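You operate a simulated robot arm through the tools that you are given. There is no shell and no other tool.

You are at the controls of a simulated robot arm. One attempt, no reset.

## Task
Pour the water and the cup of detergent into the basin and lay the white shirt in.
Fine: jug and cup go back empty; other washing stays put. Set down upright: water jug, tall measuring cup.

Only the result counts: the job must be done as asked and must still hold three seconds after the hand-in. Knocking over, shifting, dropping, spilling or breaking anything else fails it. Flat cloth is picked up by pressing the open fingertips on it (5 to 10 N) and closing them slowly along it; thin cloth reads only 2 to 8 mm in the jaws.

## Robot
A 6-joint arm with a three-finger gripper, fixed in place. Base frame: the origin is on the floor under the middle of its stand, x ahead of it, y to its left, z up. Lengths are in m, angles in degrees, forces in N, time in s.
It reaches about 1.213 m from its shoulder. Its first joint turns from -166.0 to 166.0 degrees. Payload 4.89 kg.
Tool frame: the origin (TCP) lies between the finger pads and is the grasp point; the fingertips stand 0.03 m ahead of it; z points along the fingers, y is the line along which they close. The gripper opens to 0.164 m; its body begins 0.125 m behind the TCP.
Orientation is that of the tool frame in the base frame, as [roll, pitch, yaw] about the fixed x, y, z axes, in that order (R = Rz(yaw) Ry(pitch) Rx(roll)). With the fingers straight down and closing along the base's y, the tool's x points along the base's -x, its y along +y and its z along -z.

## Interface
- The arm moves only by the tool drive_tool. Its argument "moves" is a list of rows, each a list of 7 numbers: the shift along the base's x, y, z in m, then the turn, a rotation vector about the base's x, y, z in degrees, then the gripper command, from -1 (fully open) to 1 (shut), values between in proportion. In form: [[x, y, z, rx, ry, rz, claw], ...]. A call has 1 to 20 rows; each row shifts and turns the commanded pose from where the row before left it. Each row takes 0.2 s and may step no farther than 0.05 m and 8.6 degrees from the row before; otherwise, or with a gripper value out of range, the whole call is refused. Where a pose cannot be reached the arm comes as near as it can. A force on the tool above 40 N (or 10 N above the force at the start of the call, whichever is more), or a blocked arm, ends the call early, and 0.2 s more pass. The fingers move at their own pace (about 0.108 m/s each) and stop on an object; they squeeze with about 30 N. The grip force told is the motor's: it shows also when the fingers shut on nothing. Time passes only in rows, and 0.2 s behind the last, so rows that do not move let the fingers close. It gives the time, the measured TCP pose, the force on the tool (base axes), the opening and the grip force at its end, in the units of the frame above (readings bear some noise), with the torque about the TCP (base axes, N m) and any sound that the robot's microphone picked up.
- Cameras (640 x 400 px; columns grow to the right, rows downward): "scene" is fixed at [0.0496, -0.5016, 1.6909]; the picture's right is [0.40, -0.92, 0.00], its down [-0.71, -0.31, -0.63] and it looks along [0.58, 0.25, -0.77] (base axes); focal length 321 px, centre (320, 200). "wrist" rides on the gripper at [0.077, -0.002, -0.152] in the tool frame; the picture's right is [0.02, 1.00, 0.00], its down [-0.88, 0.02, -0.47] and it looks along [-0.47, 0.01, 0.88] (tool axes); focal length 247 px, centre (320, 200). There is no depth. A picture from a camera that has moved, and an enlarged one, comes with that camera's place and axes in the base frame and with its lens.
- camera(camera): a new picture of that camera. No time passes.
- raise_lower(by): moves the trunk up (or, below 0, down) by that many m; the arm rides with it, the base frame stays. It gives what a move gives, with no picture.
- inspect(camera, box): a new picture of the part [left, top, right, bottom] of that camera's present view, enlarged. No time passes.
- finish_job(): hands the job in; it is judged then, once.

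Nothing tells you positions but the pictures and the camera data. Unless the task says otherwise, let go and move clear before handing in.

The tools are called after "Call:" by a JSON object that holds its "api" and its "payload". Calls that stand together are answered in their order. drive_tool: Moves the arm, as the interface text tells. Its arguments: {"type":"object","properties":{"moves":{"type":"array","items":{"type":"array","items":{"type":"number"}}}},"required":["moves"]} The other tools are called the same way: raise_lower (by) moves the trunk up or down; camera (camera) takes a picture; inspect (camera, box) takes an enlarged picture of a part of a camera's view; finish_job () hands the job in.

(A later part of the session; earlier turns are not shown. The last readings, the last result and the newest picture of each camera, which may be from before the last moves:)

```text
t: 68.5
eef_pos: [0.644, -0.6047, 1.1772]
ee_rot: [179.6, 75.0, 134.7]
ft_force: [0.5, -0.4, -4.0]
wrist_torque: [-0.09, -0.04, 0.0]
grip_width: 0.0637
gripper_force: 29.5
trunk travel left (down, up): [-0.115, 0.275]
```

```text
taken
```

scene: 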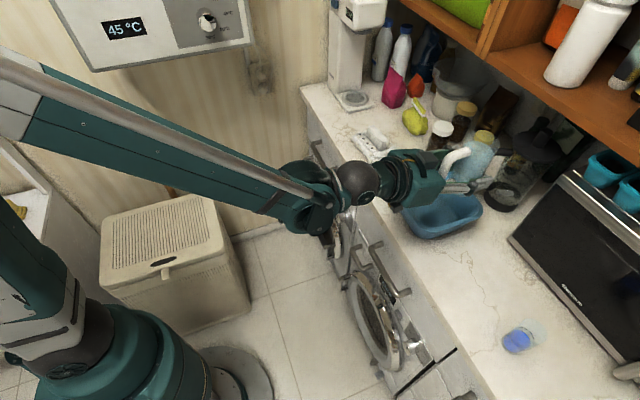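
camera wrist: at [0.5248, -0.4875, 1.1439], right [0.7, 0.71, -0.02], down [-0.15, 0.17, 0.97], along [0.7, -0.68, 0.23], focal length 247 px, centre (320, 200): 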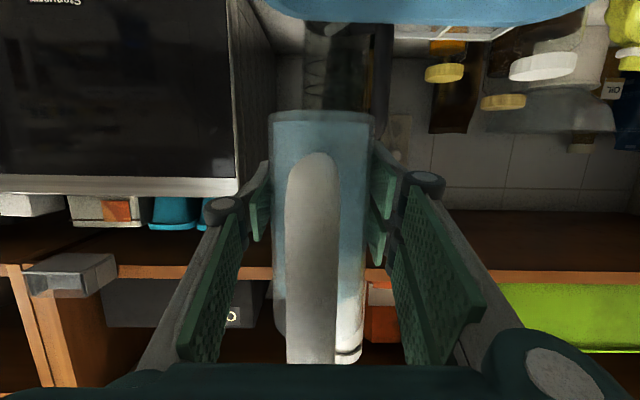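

The jug is over the basin's near-s half, with the basin spanning s≈-0.02 to 0.24. I'll start tilting it toward the basin (rolling about the tool's outward axis), slowly and with checks.

Call:
{"api": "drive_tool", "payload": {"moves": [[0, 0, 0, -2.83, 2.83, 0, 1], [0, 0, 0, -3.54, 3.54, 0, 1], [0, 0, 0, -3.54, 3.54, 0, 1], [0, 0, 0, -3.54, 3.54, 0, 1], [0, 0, 0, -3.54, 3.54, 0, 1], [0, 0, 0, -3.54, 3.54, 0, 1]]}}

Call:
{"api": "camera", "payload": {"camera": "scene"}}

Call:
{"api": "camera", "payload": {"camera": "wrist"}}

```text
t: 69.9
eef_pos: [0.643, -0.6039, 1.1782]
ee_rot: [-115.1, 57.6, -163.9]
ft_force: [0.4, 0.1, -4.2]
wrist_torque: [-0.07, -0.05, 0.02]
grip_width: 0.064
gripper_force: 29.6
trunk travel left (down, up): [-0.115, 0.275]
```

```text
taken
```

scene: 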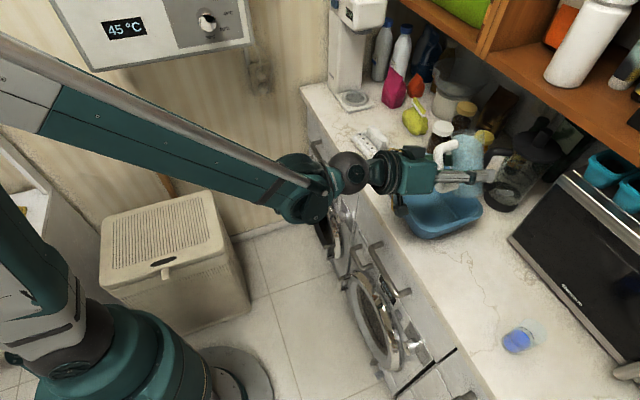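

```text
taken
camera wrist: at [0.5129, -0.4996, 1.1488], right [0.61, 0.62, -0.5], down [0.18, 0.51, 0.84], along [0.77, -0.6, 0.19], focal length 247 px, centre (320, 200)
```

wrist: 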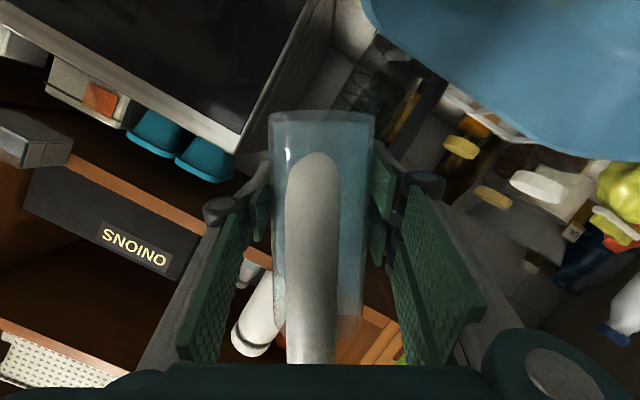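

Tilted about 29° toward the basin with the grip firm. Continuing the tilt.

Call:
{"api": "drive_tool", "payload": {"moves": [[0, 0, 0, -2.83, 2.83, 0, 1], [0, 0, 0, -2.83, 2.83, 0, 1], [0, 0, 0, -2.83, 2.83, 0, 1], [0, 0, 0, -2.83, 2.83, 0, 1], [0, 0, 0, -2.83, 2.83, 0, 1], [0, 0, 0, -2.83, 2.83, 0, 1], [0, 0, 0, -2.83, 2.83, 0, 1], [0, 0, 0, -2.83, 2.83, 0, 1]]}}

Call:
{"api": "inspect", "payload": {"camera": "scene", "box": [360, 100, 540, 260]}}

Call:
{"api": "camera", "payload": {"camera": "wrist"}}

```text
t: 71.7
eef_pos: [0.6436, -0.6047, 1.1773]
ee_rot: [-98.2, 27.9, -152.1]
ft_force: [0.1, 0.4, -4.1]
wrist_torque: [-0.02, -0.03, 0.01]
grip_width: 0.0641
gripper_force: 30.1
trunk travel left (down, up): [-0.115, 0.275]
```

```text
2.50 times, centred on (450, 180) of scene
camera zoom: at [0.0496, -0.5016, 1.6909], right [0.4, -0.92, 0.0], down [-0.71, -0.31, -0.63], along [0.58, 0.25, -0.77], focal length 802 px, centre (-5, 250)
```

zoom: 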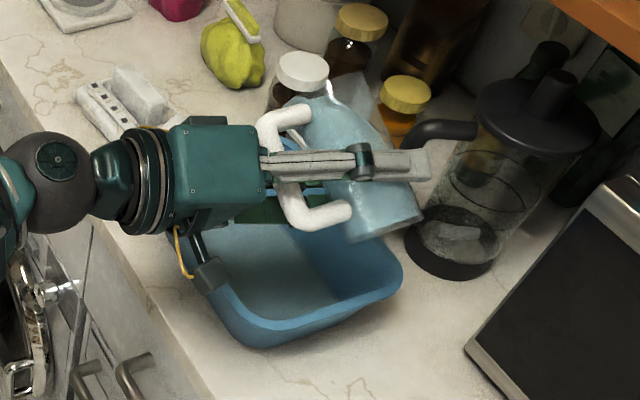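

```text
taken
camera wrist: at [0.504, -0.5087, 1.1633], right [0.32, 0.34, -0.88], down [0.45, 0.77, 0.46], along [0.83, -0.54, 0.1], focal length 247 px, centre (320, 200)
```

wrist: 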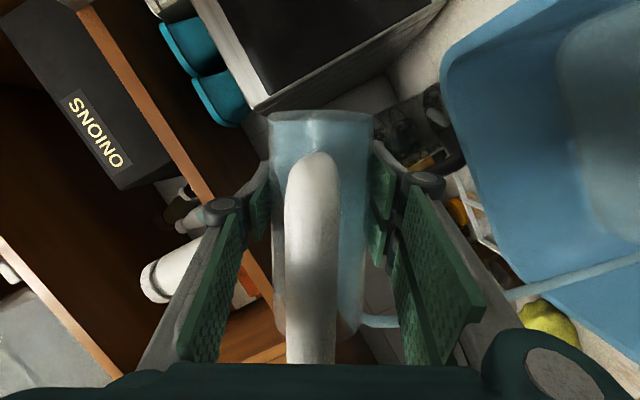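

Water has begun pouring out toward the basin. I'll hold here to let it flow and look closely at where the stream lands.

Call:
{"api": "inspect", "payload": {"camera": "wrist", "box": [330, 180, 640, 380]}}

Call:
{"api": "drive_tool", "payload": {"moves": [[0, 0, 0, 0, 0, 0, 1], [0, 0, 0, 0, 0, 0, 1], [0, 0, 0, 0, 0, 0, 1]]}}

Call:
{"api": "inspect", "payload": {"camera": "wrist", "box": [330, 180, 640, 380]}}

Call:
{"api": "inspect", "payload": {"camera": "scene", "box": [380, 120, 500, 240]}}

```text
2.00 times, centred on (485, 280) of wrist
camera zoom: at [0.504, -0.5087, 1.1633], right [0.32, 0.34, -0.88], down [0.45, 0.77, 0.46], along [0.83, -0.54, 0.1], focal length 494 px, centre (-10, 40)
```

zoom: 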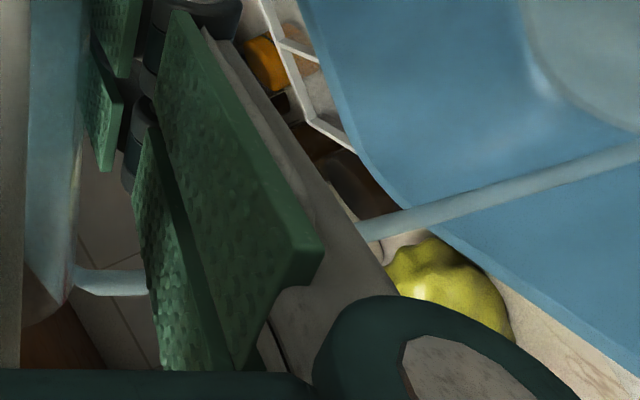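

```text
t: 72.5
eef_pos: [0.6436, -0.6031, 1.1785]
ee_rot: [-98.4, 27.9, -152.0]
ft_force: [0.5, 0.3, -3.4]
wrist_torque: [-0.03, -0.03, 0.01]
grip_width: 0.0637
gripper_force: 30.3
trunk travel left (down, up): [-0.115, 0.275]
```

```text
2.00 times, centred on (485, 280) of wrist
camera zoom: at [0.5042, -0.5088, 1.1632], right [0.33, 0.34, -0.88], down [0.45, 0.77, 0.46], along [0.83, -0.54, 0.1], focal length 494 px, centre (-10, 40)
```

zoom: 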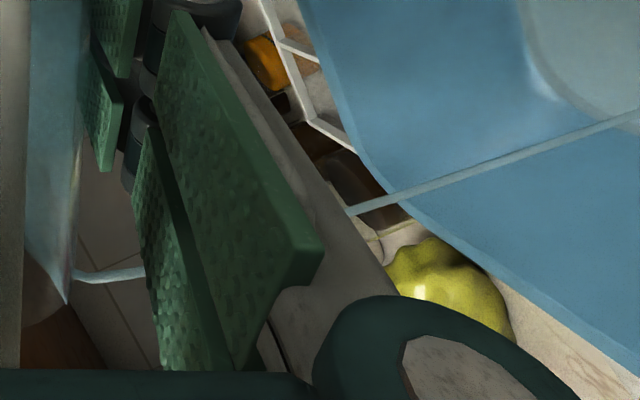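

```text
3.33 times, centred on (440, 180) of scene
camera zoom: at [0.0496, -0.5016, 1.6909], right [0.4, -0.92, 0.0], down [-0.71, -0.31, -0.63], along [0.58, 0.25, -0.77], focal length 1069 px, centre (-80, 267)
```

zoom: 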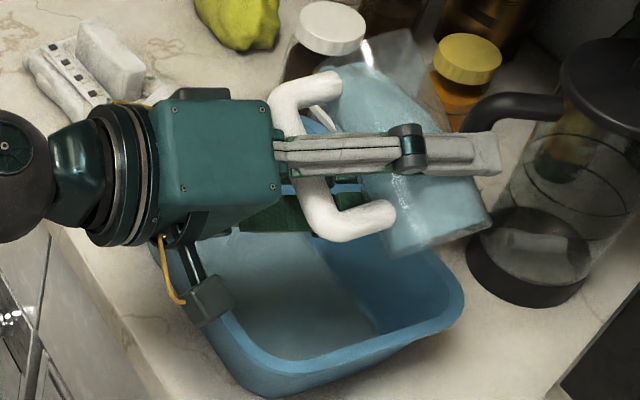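

The stream falls inside the basin, where water is collecting. Continuing to tilt gradually.

Call:
{"api": "drive_tool", "payload": {"moves": [[0, 0, 0, -2.83, 2.83, 0, 1], [0, 0, 0, -2.83, 2.83, 0, 1], [0, 0, 0, 0, 0, 0, 1], [0, 0, 0, -2.83, 2.83, 0, 1], [0, 0, 0, -2.83, 2.83, 0, 1], [0, 0, 0, 0, 0, 0, 1], [0, 0, 0, -2.83, 2.83, 0, 1], [0, 0, 0, -2.83, 2.83, 0, 1], [0, 0, 0, 0, 0, 0, 1]]}}

Call:
{"api": "camera", "payload": {"camera": "wrist"}}

Call:
{"api": "inspect", "payload": {"camera": "scene", "box": [360, 100, 540, 260]}}

```text
t: 74.5
eef_pos: [0.6426, -0.6038, 1.1765]
ee_rot: [-91.4, 4.9, -150.0]
ft_force: [-0.4, -0.5, -1.1]
wrist_torque: [-0.01, -0.04, 0.05]
grip_width: 0.0639
gripper_force: 30.1
trunk travel left (down, up): [-0.115, 0.275]
```

```text
taken
camera wrist: at [0.5015, -0.5109, 1.1772], right [0.04, 0.05, -1.0], down [0.52, 0.85, 0.07], along [0.85, -0.53, 0.01], focal length 247 px, centre (320, 200)
```

wrist: 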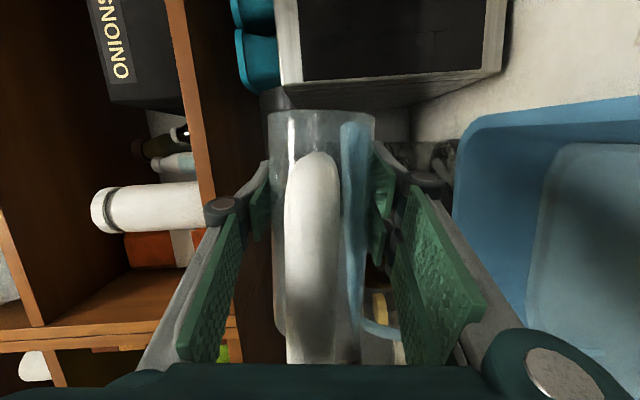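

```text
2.50 times, centred on (450, 180) of scene
camera zoom: at [0.0496, -0.5016, 1.6909], right [0.4, -0.92, 0.0], down [-0.71, -0.31, -0.63], along [0.58, 0.25, -0.77], focal length 802 px, centre (-5, 250)
```

zoom: 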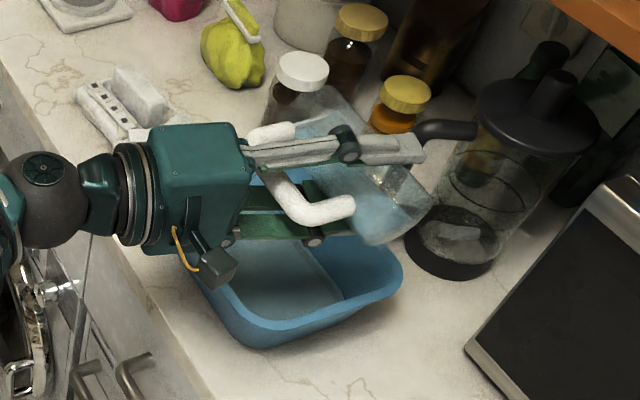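

Nearly horizontal, mostly emptied, with water in the basin. Tilting past horizontal to drain the rest.

Call:
{"api": "drive_tool", "payload": {"moves": [[0, 0, 0, -2.83, 2.83, 0, 1], [0, 0, 0, -2.83, 2.83, 0, 1], [0, 0, 0, -2.83, 2.83, 0, 1], [0, 0, 0, -2.83, 2.83, 0, 1], [0, 0, 0, -2.83, 2.83, 0, 1], [0, 0, 0, -2.83, 2.83, 0, 1], [0, 0, 0, -2.83, 2.83, 0, 1], [0, 0, 0, -2.83, 2.83, 0, 1], [0, 0, 0, -2.83, 2.83, 0, 1], [0, 0, 0, -2.83, 2.83, 0, 1], [0, 0, 0, 0, 0, 0, 1], [0, 0, 0, 0, 0, 0, 1], [0, 0, 0, 0, 0, 0, 1]]}}

Call:
{"api": "camera", "payload": {"camera": "wrist"}}

Call:
{"api": "inspect", "payload": {"camera": "scene", "box": [360, 100, 540, 260]}}

```text
t: 77.3
eef_pos: [0.6425, -0.6028, 1.1762]
ee_rot: [-79.9, -33.7, -153.1]
ft_force: [0.1, 0.5, -0.5]
wrist_torque: [-0.03, -0.05, 0.02]
grip_width: 0.0638
gripper_force: 29.7
trunk travel left (down, up): [-0.115, 0.275]
```

```text
taken
camera wrist: at [0.5067, -0.5057, 1.1991], right [-0.42, -0.41, -0.81], down [0.39, 0.72, -0.57], along [0.82, -0.56, -0.14], focal length 247 px, centre (320, 200)
```

wrist: 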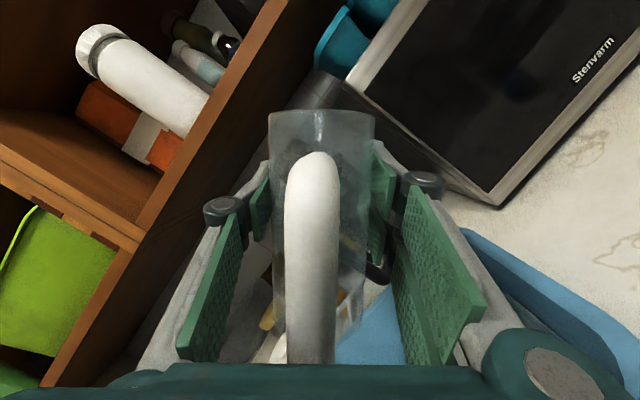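

```text
2.50 times, centred on (450, 180) of scene
camera zoom: at [0.0496, -0.5016, 1.6909], right [0.4, -0.92, 0.0], down [-0.71, -0.31, -0.63], along [0.58, 0.25, -0.77], focal length 802 px, centre (-5, 250)
```

zoom: 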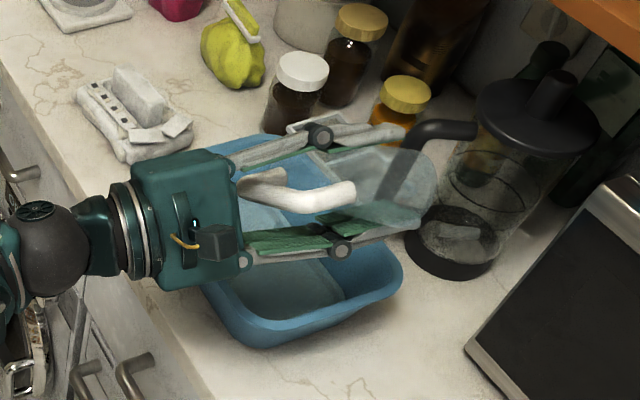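

The jug looks empty at 125°. I'll tip a bit further briefly to shake out any last drops, then roll it back upright over the basin.

Call:
{"api": "drive_tool", "payload": {"moves": [[0, 0, 0, -3.54, 3.54, 0, 1], [0, 0, 0, -3.54, 3.54, 0, 1], [0, 0, 0, -3.54, 3.54, 0, 1], [0, 0, 0, 0, 0, 0, 1], [0, 0, 0, 0, 0, 0, 1], [0, 0, 0, 0, 0, 0, 1], [0, 0, 0, 0, 0, 0, 1], [0, 0, 0, 0, 0, 0, 1]]}}

Call:
{"api": "inspect", "payload": {"camera": "wrist", "box": [220, 90, 460, 380]}}

Call:
{"api": "inspect", "payload": {"camera": "scene", "box": [360, 100, 540, 260]}}

```text
t: 79.1
eef_pos: [0.6443, -0.6037, 1.176]
ee_rot: [-73.0, -47.8, -157.7]
ft_force: [0.0, -1.1, -1.5]
wrist_torque: [-0.03, -0.02, 0.02]
grip_width: 0.0635
gripper_force: 29.9
trunk travel left (down, up): [-0.115, 0.275]
```

```text
1.38 times, centred on (340, 235) of wrist
camera zoom: at [0.5114, -0.5011, 1.2053], right [-0.56, -0.55, -0.63], down [0.27, 0.59, -0.76], along [0.79, -0.59, -0.18], focal length 341 px, centre (292, 152)
```

zoom: 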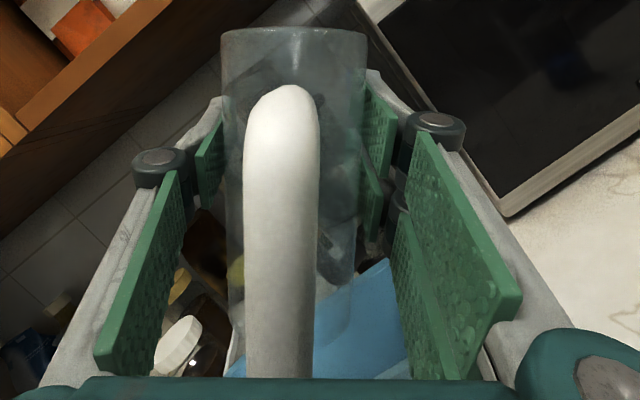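

```text
2.50 times, centred on (450, 180) of scene
camera zoom: at [0.0496, -0.5016, 1.6909], right [0.4, -0.92, 0.0], down [-0.71, -0.31, -0.63], along [0.58, 0.25, -0.77], focal length 802 px, centre (-5, 250)
```

zoom: 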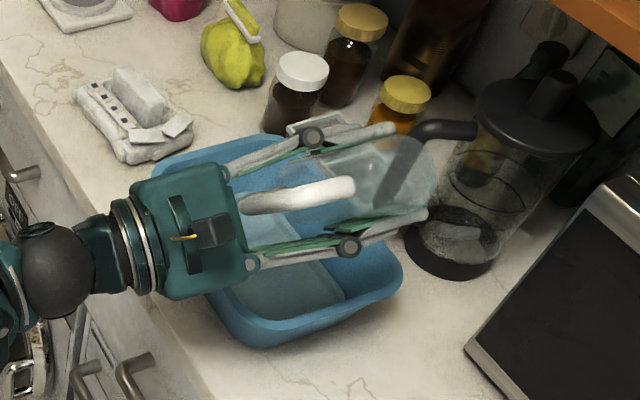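

The jug is empty. Rolling it back upright over the basin.

Call:
{"api": "drive_tool", "payload": {"moves": [[0, 0, 0, 3.54, -3.54, 0, 1], [0, 0, 0, 4.24, -4.24, 0, 1], [0, 0, 0, 4.95, -4.95, 0, 1], [0, 0, 0, 4.95, -4.95, 0, 1], [0, 0, 0, 4.95, -4.95, 0, 1], [0, 0, 0, 4.95, -4.95, 0, 1], [0, 0, 0, 4.95, -4.95, 0, 1], [0, 0, 0, 4.95, -4.95, 0, 1], [0, 0, 0, 4.95, -4.95, 0, 1], [0, 0, 0, 4.95, -4.95, 0, 1], [0, 0, 0, 4.95, -4.95, 0, 1], [0, 0, 0, 4.95, -4.95, 0, 1], [0, 0, 0, 4.95, -4.95, 0, 1], [0, 0, 0, 4.95, -4.95, 0, 1], [0, 0, 0, 4.95, -4.95, 0, 1], [0, 0, 0, 4.95, -4.95, 0, 1], [0, 0, 0, 4.95, -4.95, 0, 1], [0, 0, 0, 4.95, -4.95, 0, 1], [0, 0, 0, 4.24, -4.24, 0, 1], [0, 0, 0, 4.24, -4.24, 0, 1]]}}

Call:
{"api": "camera", "payload": {"camera": "wrist"}}

Call:
{"api": "inspect", "payload": {"camera": "scene", "box": [360, 100, 540, 260]}}

```text
t: 83.3
eef_pos: [0.6429, -0.6034, 1.1772]
ee_rot: [-161.6, 74.3, 152.9]
ft_force: [-0.3, 0.0, -1.1]
wrist_torque: [-0.03, -0.02, -0.02]
grip_width: 0.0635
gripper_force: 30.1
trunk travel left (down, up): [-0.115, 0.275]
```

```text
taken
camera wrist: at [0.5225, -0.4902, 1.1438], right [0.7, 0.71, -0.11], down [-0.09, 0.23, 0.97], along [0.71, -0.67, 0.23], focal length 247 px, centre (320, 200)
```

wrist: 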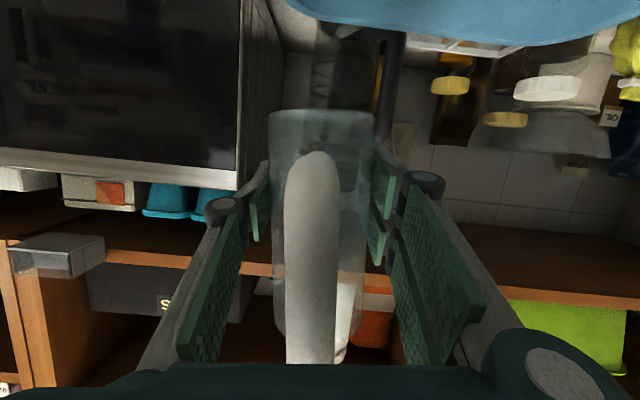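

```text
2.50 times, centred on (450, 180) of scene
camera zoom: at [0.0496, -0.5016, 1.6909], right [0.4, -0.92, 0.0], down [-0.71, -0.31, -0.63], along [0.58, 0.25, -0.77], focal length 802 px, centre (-5, 250)
```

zoom: 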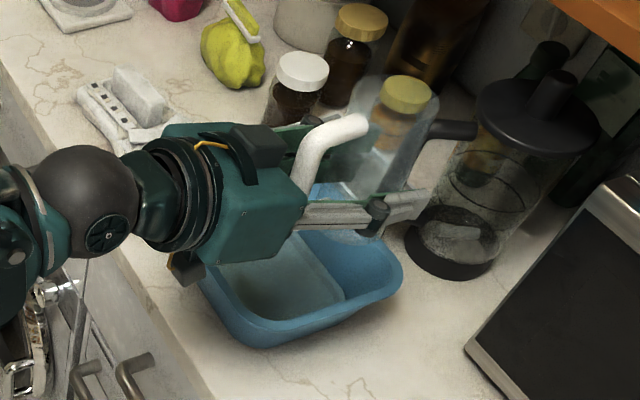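

Almost upright; I'll level it fully and carry it back to its original spot.

Call:
{"api": "drive_tool", "payload": {"moves": [[0, 0, 0, 3.46, -3.46, 0, 1], [-0.006, -0.006, 0, 0, 0, 0, 1], [-0.01, -0.01, 0, 0, 0, 0, 1], [-0.012, -0.012, 0, 0, 0, 0, 1], [-0.012, -0.012, 0, 0, 0, 0, 1], [-0.012, -0.012, 0, 0, 0, 0, 1], [-0.012, -0.012, 0, 0, 0, 0, 1], [-0.012, -0.012, 0, 0, 0, 0, 1], [-0.012, -0.012, 0, 0, 0, 0, 1], [-0.012, -0.012, 0, 0, 0, 0, 1], [-0.012, -0.012, 0, 0, 0, 0, 1], [-0.01, -0.01, 0, 0, 0, 0, 1], [-0.0045, -0.0045, 0, 0, 0, 0, 1], [0, 0, 0, 0, 0, 0, 1]]}}

Call:
{"api": "camera", "payload": {"camera": "wrist"}}

Call:
{"api": "camera", "payload": {"camera": "scene"}}

```text
t: 86.3
eef_pos: [0.5167, -0.7304, 1.1767]
ee_rot: [-179.6, 75.0, 135.5]
ft_force: [0.6, -0.2, -1.3]
wrist_torque: [-0.04, -0.05, 0.01]
grip_width: 0.0636
gripper_force: 29.9
trunk travel left (down, up): [-0.115, 0.275]
```

```text
taken
camera wrist: at [0.3974, -0.6145, 1.1439], right [0.7, 0.71, -0.02], down [-0.15, 0.18, 0.97], along [0.7, -0.68, 0.23], focal length 247 px, centre (320, 200)
```

wrist: 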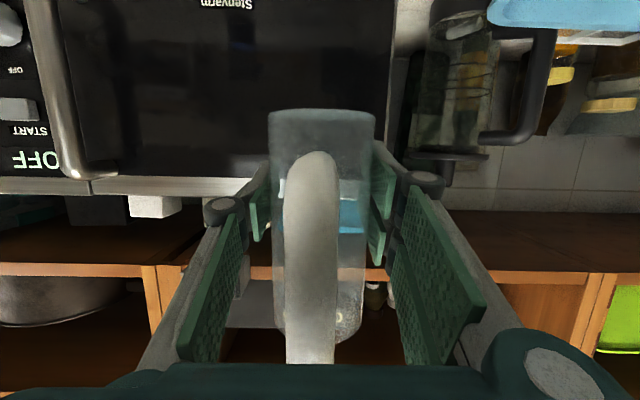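

```text
taken
```

scene: 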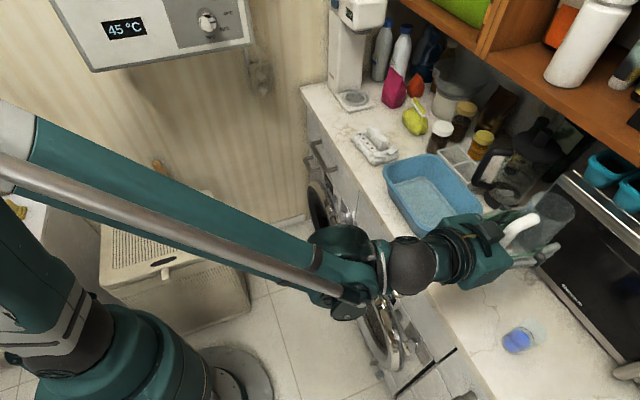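

Back above its spot, upright and empty, and the basin shows water. Lowering it slowly to the counter.

Call:
{"api": "drive_tool", "payload": {"moves": [[0, 0, -0.006, 0, 0, 0, 1], [0, 0, -0.01, 0, 0, 0, 1], [0, 0, -0.012, 0, 0, 0, 1], [0, 0, -0.012, 0, 0, 0, 1], [0, 0, -0.012, 0, 0, 0, 1], [0, 0, -0.012, 0, 0, 0, 1], [0, 0, -0.012, 0, 0, 0, 1], [0, 0, -0.012, 0, 0, 0, 1], [0, 0, -0.012, 0, 0, 0, 1], [0, 0, -0.012, 0, 0, 0, 1], [0, 0, -0.012, 0, 0, 0, 1], [0, 0, -0.012, 0, 0, 0, 1], [0, 0, -0.012, 0, 0, 0, 1], [0, 0, -0.012, 0, 0, 0, 1], [0, 0, -0.008, 0, 0, 0, 1], [0, 0, -0.004, 0, 0, 0, 1]]}}

Call:
{"api": "drive_tool", "payload": {"moves": [[0, 0, -0.003, 0, 0, 0, 1]]}}

```text
t: 89.7
eef_pos: [0.5158, -0.7301, 1.0045]
ee_rot: [-179.6, 75.0, 135.5]
ft_force: [-0.5, -0.2, -1.6]
wrist_torque: [-0.03, 0.0, -0.05]
grip_width: 0.0634
gripper_force: 30.1
trunk travel left (down, up): [-0.115, 0.275]
```

```text
t: 90.1
eef_pos: [0.5153, -0.7302, 1.0021]
ee_rot: [-179.6, 75.0, 135.5]
ft_force: [-0.5, -0.3, -1.1]
wrist_torque: [-0.05, -0.01, -0.01]
grip_width: 0.0634
gripper_force: 30.2
trunk travel left (down, up): [-0.115, 0.275]
```

Call:
{"api": "drive_tool", "payload": {"moves": [[0, 0, -0.001, 0, 0, 0, 1]]}}

Call:
{"api": "drive_tool", "payload": {"moves": [[0, 0, -0.001, 0, 0, 0, 1]]}}

```text
t: 90.5
eef_pos: [0.5173, -0.7304, 1.002]
ee_rot: [-179.6, 75.1, 135.5]
ft_force: [0.2, 0.0, -1.4]
wrist_torque: [-0.02, -0.01, -0.01]
grip_width: 0.0633
gripper_force: 30.1
trunk travel left (down, up): [-0.115, 0.275]
```

```text
t: 90.9
eef_pos: [0.5165, -0.7304, 1.0014]
ee_rot: [-179.7, 75.0, 135.4]
ft_force: [5.4, -1.8, 13.2]
wrist_torque: [0.31, -0.45, -0.18]
grip_width: 0.0634
gripper_force: 30.0
trunk travel left (down, up): [-0.115, 0.275]
```

Contact made. Releasing the jug gently.

Call:
{"api": "drive_tool", "payload": {"moves": [[0, 0, 0.0005, 0, 0, 0, 1], [0, 0, 0, 0, 0, 0, 0.15], [0, 0, 0, 0, 0, 0, 0.0], [0, 0, 0, 0, 0, 0, -0.2], [0, 0, 0, 0, 0, 0, -0.4], [0, 0, 0, 0, 0, 0, -0.4]]}}

Call:
{"api": "camera", "payload": {"camera": "wrist"}}

Call:
{"api": "inspect", "payload": {"camera": "scene", "box": [400, 180, 560, 370]}}

```text
t: 92.3
eef_pos: [0.5176, -0.7299, 1.0007]
ee_rot: [-179.6, 74.9, 135.5]
ft_force: [0.4, -0.5, 0.3]
wrist_torque: [-0.01, 0.01, 0.03]
grip_width: 0.1147
gripper_force: 0.1
trunk travel left (down, up): [-0.115, 0.275]
```

```text
taken
camera wrist: at [0.3977, -0.6144, 0.9673], right [0.7, 0.71, -0.02], down [-0.15, 0.18, 0.97], along [0.7, -0.68, 0.23], focal length 247 px, centre (320, 200)
```

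wrist: 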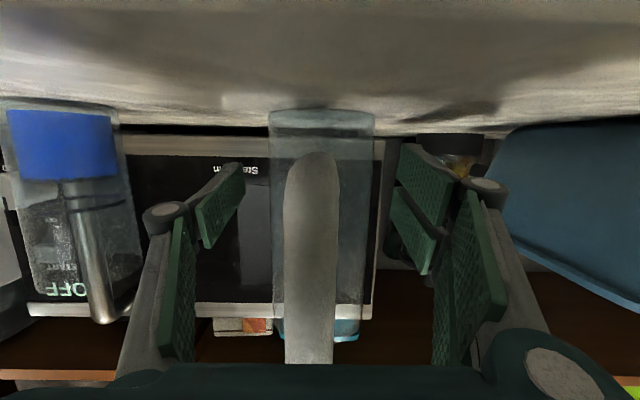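

```text
2.11 times, centred on (480, 275) of scene
camera zoom: at [0.0496, -0.5016, 1.6909], right [0.4, -0.92, 0.0], down [-0.71, -0.31, -0.63], along [0.58, 0.25, -0.77], focal length 675 px, centre (-17, 42)
```

zoom: 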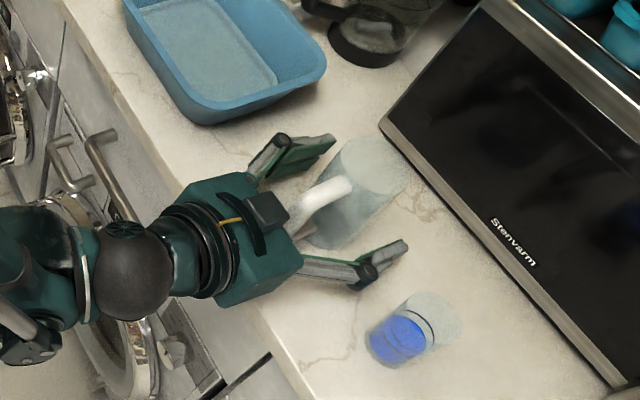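

The jug stands upright and empty in its place. Retreating toward me, then shifting to line up with the detergent cup.

Call:
{"api": "drive_tool", "payload": {"moves": [[-0.008, 0.008, 0.001, 0, 0, 0, -0.4], [-0.014, 0.014, 0.004, 0, 0, 0, -0.4], [-0.014, 0.014, 0.005, 0, 0, 0, -0.4], [-0.014, 0.014, 0.006, 0, 0, 0, -0.4], [-0.014, 0.014, 0.006, 0, 0, 0, -0.4], [-0.014, 0.014, 0.006, 0, 0, 0, -0.4], [-0.014, 0.014, 0.006, 0, 0, 0, -0.4], [-0.014, 0.014, 0.006, 0, 0, 0, -0.4], [-0.014, 0.014, 0.006, 0, 0, 0, -0.4]]}}

Call:
{"api": "camera", "payload": {"camera": "wrist"}}

Call:
{"api": "camera", "payload": {"camera": "scene"}}

```text
t: 94.3
eef_pos: [0.3967, -0.6097, 1.046]
ee_rot: [-179.7, 74.9, 135.6]
ft_force: [0.3, -0.1, -1.7]
wrist_torque: [-0.01, 0.01, 0.04]
grip_width: 0.1149
gripper_force: 0.0
trunk travel left (down, up): [-0.115, 0.275]
```

```text
taken
camera wrist: at [0.2775, -0.494, 1.013], right [0.7, 0.71, -0.02], down [-0.15, 0.18, 0.97], along [0.7, -0.68, 0.23], focal length 247 px, centre (320, 200)
```

wrist: 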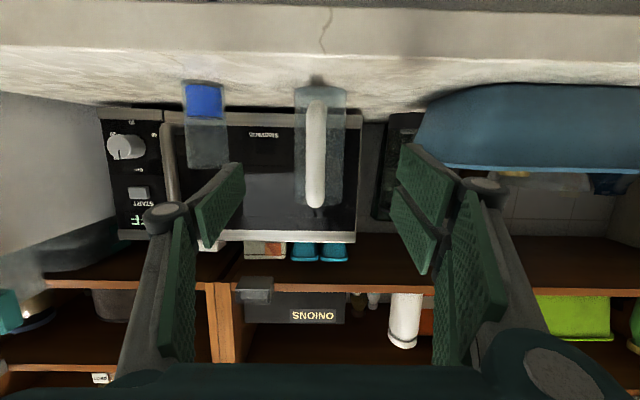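

```text
taken
```

scene: 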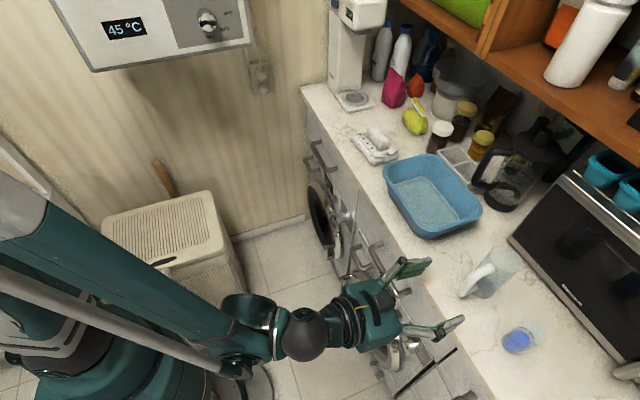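

Cup centre is at s≈-0.286. Shifting sideways to it and narrowing the fingers to about 9 cm.

Call:
{"api": "drive_tool", "payload": {"moves": [[-0.016, -0.016, 0, 0, 0, 0, -0.1], [-0.016, -0.016, 0, 0, 0, 0, -0.1], [-0.016, -0.016, 0, 0, 0, 0, -0.1], [-0.016, -0.016, 0, 0, 0, 0, -0.1], [-0.016, -0.016, 0, 0, 0, 0, -0.1], [-0.016, -0.016, 0, 0, 0, 0, -0.1]]}}

Call:
{"api": "camera", "payload": {"camera": "wrist"}}

```text
t: 95.7
eef_pos: [0.3009, -0.7062, 1.0467]
ee_rot: [-179.5, 74.9, 135.6]
ft_force: [-0.5, 1.4, -0.7]
wrist_torque: [-0.02, 0.04, -0.14]
grip_width: 0.0902
gripper_force: 0.2
trunk travel left (down, up): [-0.115, 0.275]
```

```text
taken
camera wrist: at [0.182, -0.5905, 1.0138], right [0.7, 0.71, -0.02], down [-0.15, 0.18, 0.97], along [0.7, -0.68, 0.23], focal length 247 px, centre (320, 200)
```

wrist: 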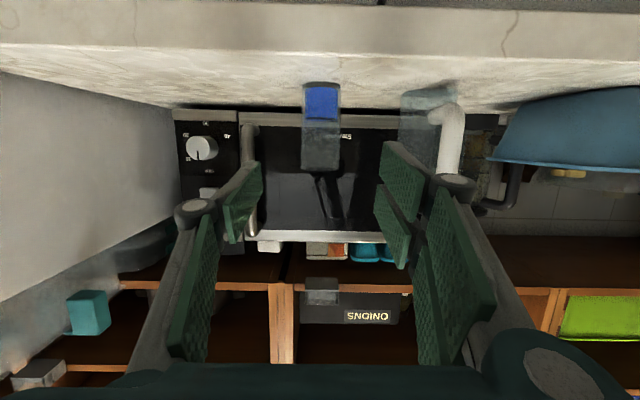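

Cup is centred. Advancing toward it while descending slightly.

Call:
{"api": "drive_tool", "payload": {"moves": [[0.0165, -0.0125, -0.003, 0, 0, 0, -0.1], [0.0147, -0.0147, -0.004, 0, 0, 0, -0.1], [0.0147, -0.0147, -0.004, 0, 0, 0, -0.1], [0.0147, -0.0147, -0.006, 0, 0, 0, -0.1], [0.0147, -0.0147, -0.006, 0, 0, 0, -0.1], [0.0147, -0.0147, -0.006, 0, 0, 0, -0.1]]}}

Call:
{"api": "camera", "payload": {"camera": "wrist"}}

Call:
{"api": "inspect", "payload": {"camera": "scene", "box": [420, 240, 580, 390]}}

```text
t: 97.1
eef_pos: [0.3914, -0.7916, 1.0179]
ee_rot: [-179.7, 74.9, 135.5]
ft_force: [-0.5, 0.1, 1.2]
wrist_torque: [0.02, 0.01, 0.01]
grip_width: 0.09
gripper_force: 0.1
trunk travel left (down, up): [-0.115, 0.275]
```

```text
taken
camera wrist: at [0.2724, -0.6763, 0.9843], right [0.7, 0.71, -0.02], down [-0.15, 0.18, 0.97], along [0.7, -0.68, 0.23], focal length 247 px, centre (320, 200)
```

wrist: 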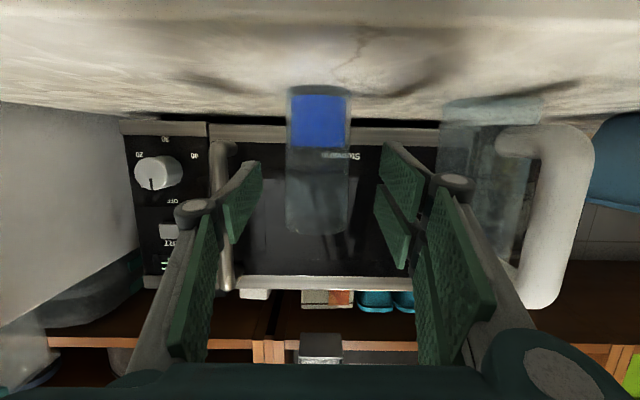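

```text
2.67 times, centred on (500, 315) of scene
camera zoom: at [0.0496, -0.5016, 1.6909], right [0.4, -0.92, 0.0], down [-0.71, -0.31, -0.63], along [0.58, 0.25, -0.77], focal length 855 px, centre (-160, -107)
```

zoom: 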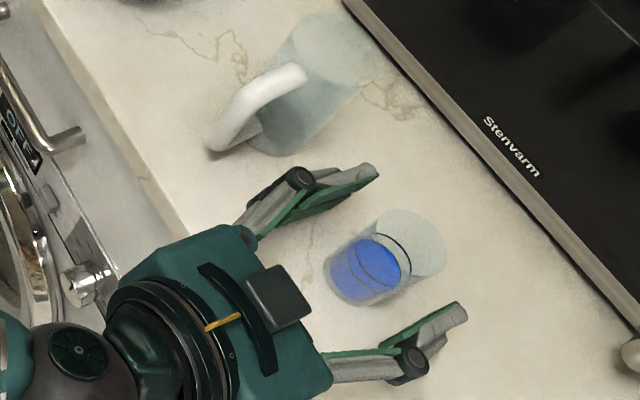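

Good alignment. A small final advance and lower to grasp height.

Call:
{"api": "drive_tool", "payload": {"moves": [[0.008, -0.008, -0.007, 0, 0, 0, -0.1], [0.008, -0.008, -0.007, 0, 0, 0, -0.1], [0, 0, -0.006, 0, 0, 0, -0.1]]}}

Call:
{"api": "camera", "payload": {"camera": "wrist"}}

Call:
{"api": "inspect", "payload": {"camera": "scene", "box": [440, 270, 580, 390]}}

```text
t: 97.9
eef_pos: [0.4072, -0.8095, 0.9974]
ee_rot: [-179.5, 75.0, 135.6]
ft_force: [-0.6, 0.8, -0.3]
wrist_torque: [0.01, 0.06, -0.04]
grip_width: 0.0901
gripper_force: 0.0
trunk travel left (down, up): [-0.115, 0.275]
```

```text
taken
camera wrist: at [0.2878, -0.6926, 0.9643], right [0.7, 0.71, -0.02], down [-0.15, 0.18, 0.97], along [0.7, -0.68, 0.23], focal length 247 px, centre (320, 200)
```

wrist: 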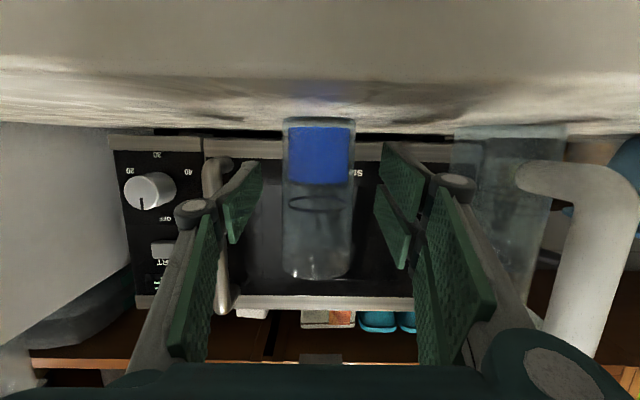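

```text
3.33 times, centred on (510, 330) of scene
camera zoom: at [0.0496, -0.5016, 1.6909], right [0.4, -0.92, 0.0], down [-0.71, -0.31, -0.63], along [0.58, 0.25, -0.77], focal length 1069 px, centre (-313, -233)
```

zoom: 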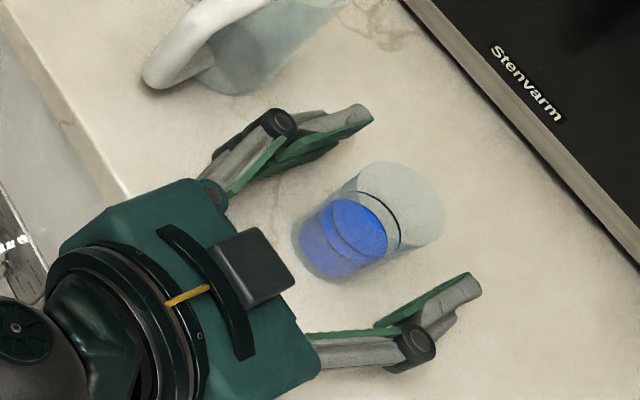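

Cup is centred between the fingers at the grasp point. Closing and letting the grip settle.

Call:
{"api": "drive_tool", "payload": {"moves": [[0, 0, 0, 0, 0, 0, 0.1], [0, 0, 0, 0, 0, 0, 0.25], [0, 0, 0, 0, 0, 0, 0.4], [0, 0, 0, 0, 0, 0, 0.6], [0, 0, 0, 0, 0, 0, 1], [0, 0, 0, 0, 0, 0, 1], [0, 0, 0, 0, 0, 0, 1], [0, 0, 0, 0, 0, 0, 1], [0, 0, 0, 0, 0, 0, 1], [0, 0, 0, 0, 0, 0, 1], [0, 0, 0, 0, 0, 0, 1]]}}

Call:
{"api": "camera", "payload": {"camera": "wrist"}}

```text
t: 100.3
eef_pos: [0.4062, -0.8088, 0.9976]
ee_rot: [-179.6, 75.0, 135.5]
ft_force: [-0.7, 0.2, -0.3]
wrist_torque: [-0.03, 0.02, 0.01]
grip_width: 0.044
gripper_force: 29.9
trunk travel left (down, up): [-0.115, 0.275]
```

```text
taken
camera wrist: at [0.2879, -0.6928, 0.9642], right [0.7, 0.71, -0.02], down [-0.15, 0.18, 0.97], along [0.7, -0.68, 0.23], focal length 247 px, centre (320, 200)
```

wrist: 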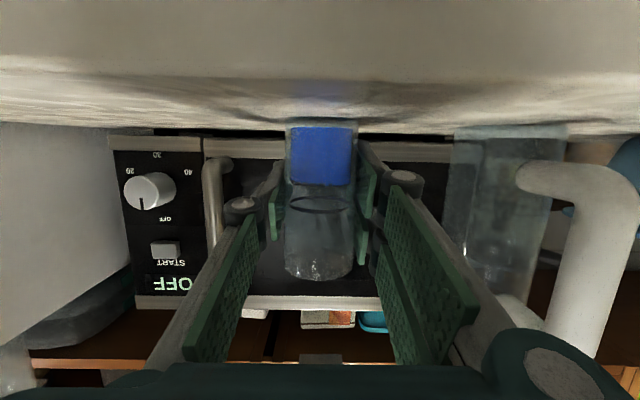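

Cup gripped at 4.4 cm. Lifting slowly.

Call:
{"api": "drive_tool", "payload": {"moves": [[0, 0, 0.003, 0, 0, 0, 1], [0, 0, 0.004, 0, 0, 0, 1], [0, 0, 0.005, 0, 0, 0, 1], [0, 0, 0.006, 0, 0, 0, 1], [0, 0, 0.008, 0, 0, 0, 1], [0, 0, 0.01, 0, 0, 0, 1], [0, 0, 0.01, 0, 0, 0, 1]]}}

Call:
{"api": "camera", "payload": {"camera": "wrist"}}

```text
t: 101.9
eef_pos: [0.4067, -0.8092, 1.0441]
ee_rot: [-179.7, 75.0, 135.5]
ft_force: [0.1, -0.3, -0.6]
wrist_torque: [-0.03, -0.05, 0.01]
grip_width: 0.0441
gripper_force: 29.5
trunk travel left (down, up): [-0.115, 0.275]
```

```text
taken
camera wrist: at [0.2876, -0.6927, 1.0099], right [0.7, 0.71, -0.02], down [-0.15, 0.18, 0.97], along [0.7, -0.68, 0.23], focal length 247 px, centre (320, 200)
```

wrist: 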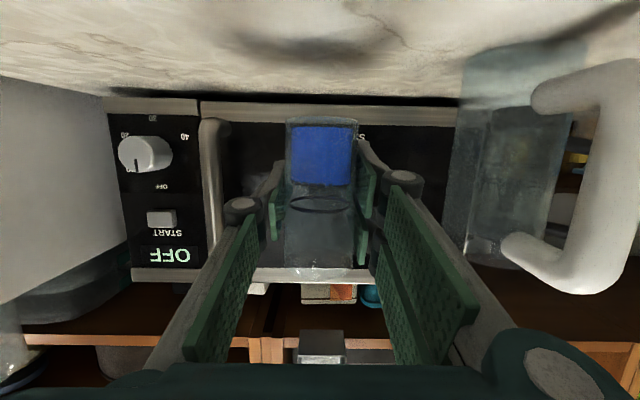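

No slip. Continuing up to z≈1.20 so the cup clears the jug on the way.

Call:
{"api": "drive_tool", "payload": {"moves": [[0, 0, 0.012, 0, 0, 0, 1], [0, 0, 0.012, 0, 0, 0, 1], [0, 0, 0.012, 0, 0, 0, 1], [0, 0, 0.012, 0, 0, 0, 1], [0, 0, 0.012, 0, 0, 0, 1], [0, 0, 0.012, 0, 0, 0, 1], [0, 0, 0.012, 0, 0, 0, 1], [0, 0, 0.012, 0, 0, 0, 1], [0, 0, 0.012, 0, 0, 0, 1], [0, 0, 0.012, 0, 0, 0, 1], [0, 0, 0.012, 0, 0, 0, 1], [0, 0, 0.012, 0, 0, 0, 1], [0, 0, 0.01, 0, 0, 0, 1], [0, 0, 0.004, 0, 0, 0, 1]]}}

Call:
{"api": "drive_tool", "payload": {"moves": [[0.006, 0.006, 0, 0, 0, 0, 1], [0.01, 0.01, 0, 0, 0, 0, 1], [0.012, 0.012, 0, 0, 0, 0, 1], [0.012, 0.012, 0, 0, 0, 0, 1], [0.012, 0.012, 0, 0, 0, 0, 1], [0.012, 0.012, 0, 0, 0, 0, 1], [0.012, 0.012, 0, 0, 0, 0, 1], [0.012, 0.012, 0, 0, 0, 0, 1], [0.012, 0.012, 0, 0, 0, 0, 1], [0.012, 0.012, 0, 0, 0, 0, 1], [0.012, 0.012, 0, 0, 0, 0, 1], [0.012, 0.012, 0, 0, 0, 0, 1], [0.01, 0.01, 0, 0, 0, 0, 1], [0.006, 0.006, 0, 0, 0, 0, 1]]}}

Call:
{"api": "camera", "payload": {"camera": "wrist"}}

Call:
{"api": "camera", "payload": {"camera": "scene"}}

```text
t: 104.9
eef_pos: [0.4069, -0.8085, 1.2003]
ee_rot: [-179.6, 75.1, 135.5]
ft_force: [0.3, 0.1, -1.4]
wrist_torque: [-0.02, 0.04, -0.04]
grip_width: 0.0438
gripper_force: 30.1
trunk travel left (down, up): [-0.115, 0.275]
```

```text
t: 107.9
eef_pos: [0.5594, -0.6558, 1.2017]
ee_rot: [-179.6, 75.1, 135.6]
ft_force: [0.2, -0.9, -0.6]
wrist_torque: [-0.02, -0.03, 0.01]
grip_width: 0.0439
gripper_force: 29.9
trunk travel left (down, up): [-0.115, 0.275]
```

```text
taken
camera wrist: at [0.4399, -0.5406, 1.1682], right [0.7, 0.71, -0.02], down [-0.15, 0.18, 0.97], along [0.7, -0.68, 0.23], focal length 247 px, centre (320, 200)
```

wrist: 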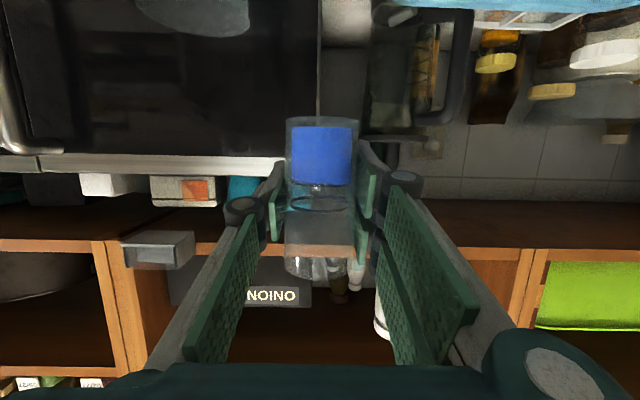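

```text
taken
```

scene: 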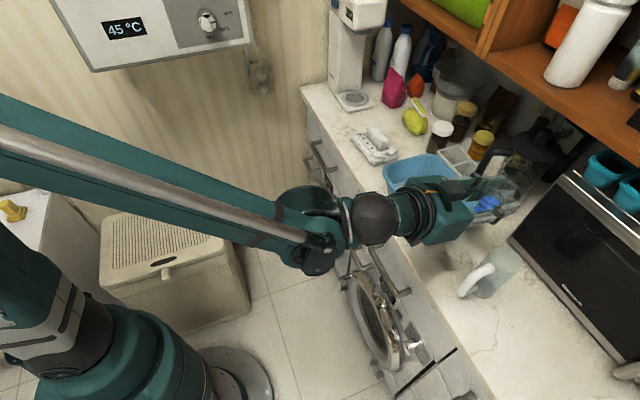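

The jug was cleared safely. Moving on to over the basin centre and lowering slightly.

Call:
{"api": "drive_tool", "payload": {"moves": [[0.007, 0.004, 0, 0, 0, 0, 1], [0.0125, 0.0077, 0, 0, 0, 0, 1], [0.0125, 0.0077, 0, 0, 0, 0, 1], [0.0125, 0.0077, 0, 0, 0, 0, 1], [0.0125, 0.0077, 0, 0, 0, 0, 1], [0.0125, 0.0077, 0, 0, 0, 0, 1], [0.0125, 0.0077, -0.005, 0, 0, 0, 1], [0.0125, 0.0077, -0.01, 0, 0, 0, 1], [0.0125, 0.0077, -0.01, 0, 0, 0, 1], [0.006, 0.003, -0.01, 0, 0, 0, 1], [0, 0, -0.005, 0, 0, 0, 1], [0, 0, 0, 0, 0, 0, 1]]}}

Call:
{"api": "camera", "payload": {"camera": "wrist"}}

Call:
{"api": "inspect", "payload": {"camera": "scene", "box": [360, 100, 540, 260]}}

```text
t: 110.5
eef_pos: [0.6717, -0.5877, 1.1618]
ee_rot: [-179.6, 75.0, 135.4]
ft_force: [-0.5, 0.0, -0.7]
wrist_torque: [0.0, 0.01, 0.03]
grip_width: 0.0435
gripper_force: 30.2
trunk travel left (down, up): [-0.115, 0.275]
```

```text
taken
camera wrist: at [0.5534, -0.4721, 1.1281], right [0.7, 0.71, -0.02], down [-0.15, 0.18, 0.97], along [0.7, -0.68, 0.23], focal length 247 px, centre (320, 200)
```

wrist: 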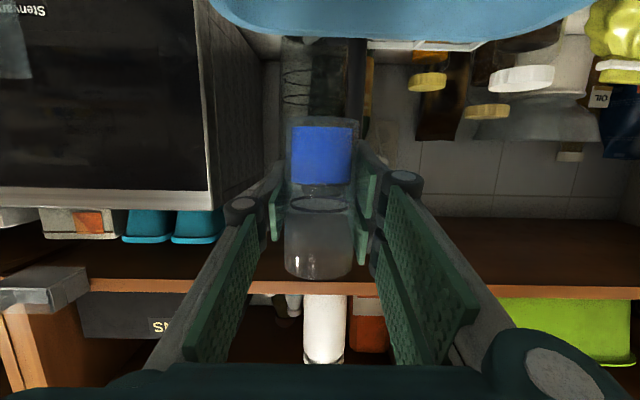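

```text
2.50 times, centred on (450, 180) of scene
camera zoom: at [0.0496, -0.5016, 1.6909], right [0.4, -0.92, 0.0], down [-0.71, -0.31, -0.63], along [0.58, 0.25, -0.77], focal length 802 px, centre (-5, 250)
```

zoom: 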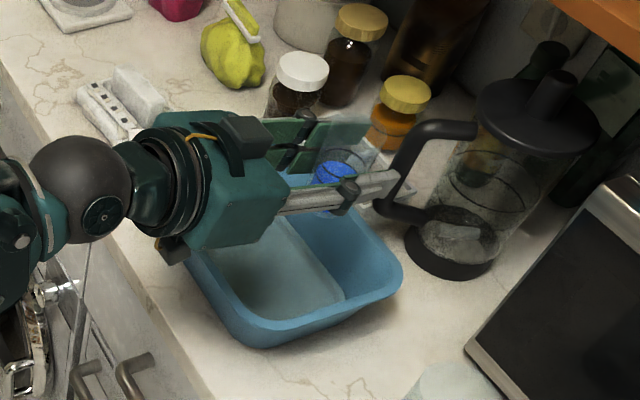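

Cup is over the basin. Tilting it toward the basin's centre now.

Call:
{"api": "drive_tool", "payload": {"moves": [[0, 0, 0, -2.83, 2.83, 0, 1], [0, 0, 0, -3.54, 3.54, 0, 1], [0, 0, 0, -3.54, 3.54, 0, 1], [0, 0, 0, -3.54, 3.54, 0, 1], [0, 0, 0, -3.54, 3.54, 0, 1], [0, 0, 0, -3.54, 3.54, 0, 1], [0, 0, 0, -3.54, 3.54, 0, 1], [0, 0, 0, -3.54, 3.54, 0, 1], [0, 0, 0, -3.54, 3.54, 0, 1], [0, 0, 0, -3.54, 3.54, 0, 1], [0, 0, 0, -2.83, 2.83, 0, 1], [0, 0, 0, -2.83, 2.83, 0, 1], [0, 0, 0, -2.83, 2.83, 0, 1]]}}

Call:
{"api": "camera", "payload": {"camera": "wrist"}}

Call:
{"api": "inspect", "payload": {"camera": "scene", "box": [360, 100, 540, 260]}}

```text
t: 113.3
eef_pos: [0.6729, -0.5883, 1.161]
ee_rot: [-98.3, 27.7, -152.0]
ft_force: [0.0, -0.6, -0.4]
wrist_torque: [0.04, -0.02, 0.0]
grip_width: 0.0435
gripper_force: 30.3
trunk travel left (down, up): [-0.115, 0.275]
```

```text
taken
camera wrist: at [0.5323, -0.4927, 1.1476], right [0.32, 0.33, -0.89], down [0.45, 0.77, 0.45], along [0.83, -0.54, 0.1], focal length 247 px, centre (320, 200)
```

wrist: 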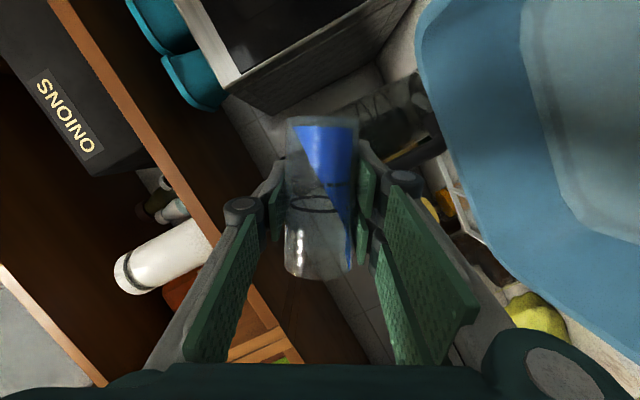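

```text
2.50 times, centred on (450, 180) of scene
camera zoom: at [0.0496, -0.5016, 1.6909], right [0.4, -0.92, 0.0], down [-0.71, -0.31, -0.63], along [0.58, 0.25, -0.77], focal length 802 px, centre (-5, 250)
```

zoom: 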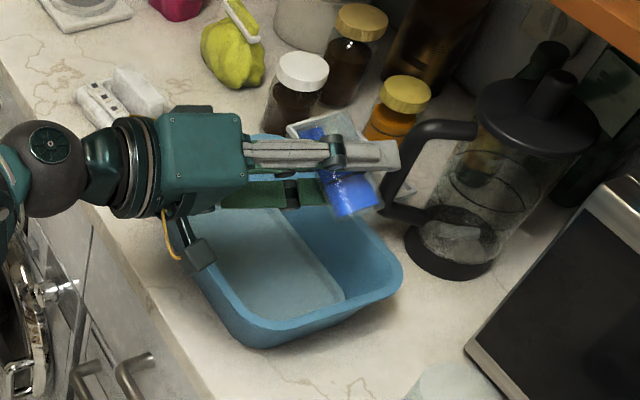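

The detergent has reached the lip. Continuing slowly.

Call:
{"api": "drive_tool", "payload": {"moves": [[0, 0, 0, -2.83, 2.83, 0, 1], [0, 0, 0, -2.83, 2.83, 0, 1], [0, 0, 0, -2.83, 2.83, 0, 1], [0, 0, 0, 0, 0, 0, 1], [0, 0, 0, -2.83, 2.83, 0, 1], [0, 0, 0, -2.83, 2.83, 0, 1], [0, 0, 0, 0, 0, 0, 1]]}}

Call:
{"api": "camera", "payload": {"camera": "wrist"}}

Call:
{"api": "inspect", "payload": {"camera": "scene", "box": [360, 100, 540, 260]}}

```text
t: 114.9
eef_pos: [0.6708, -0.5879, 1.161]
ee_rot: [-92.3, 8.4, -150.2]
ft_force: [-0.1, 0.5, -0.9]
wrist_torque: [0.03, -0.02, 0.03]
grip_width: 0.0437
gripper_force: 29.8
trunk travel left (down, up): [-0.115, 0.275]
```

```text
taken
camera wrist: at [0.5301, -0.4948, 1.1594], right [0.09, 0.1, -0.99], down [0.52, 0.84, 0.13], along [0.85, -0.53, 0.02], focal length 247 px, centre (320, 200)
```

wrist: 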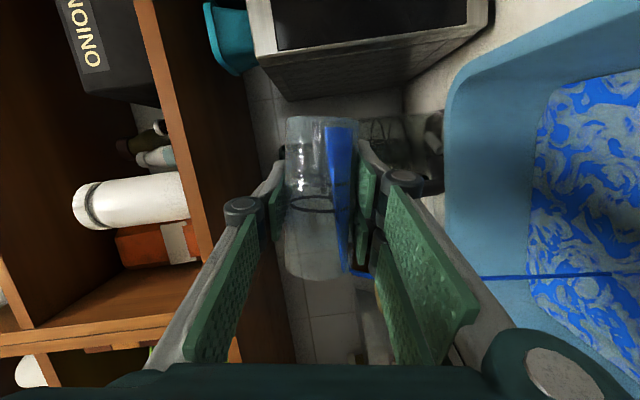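

```text
2.50 times, centred on (450, 180) of scene
camera zoom: at [0.0496, -0.5016, 1.6909], right [0.4, -0.92, 0.0], down [-0.71, -0.31, -0.63], along [0.58, 0.25, -0.77], focal length 802 px, centre (-5, 250)
```

zoom: 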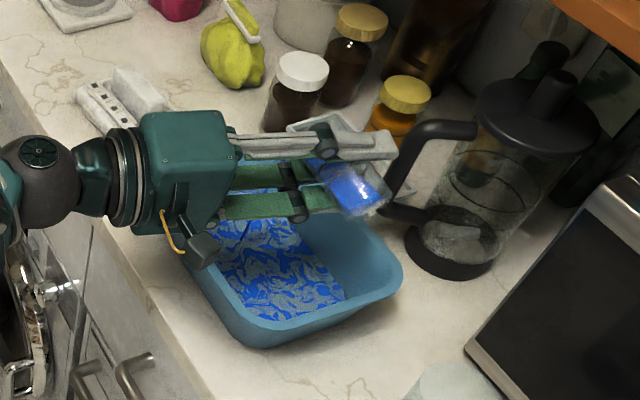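

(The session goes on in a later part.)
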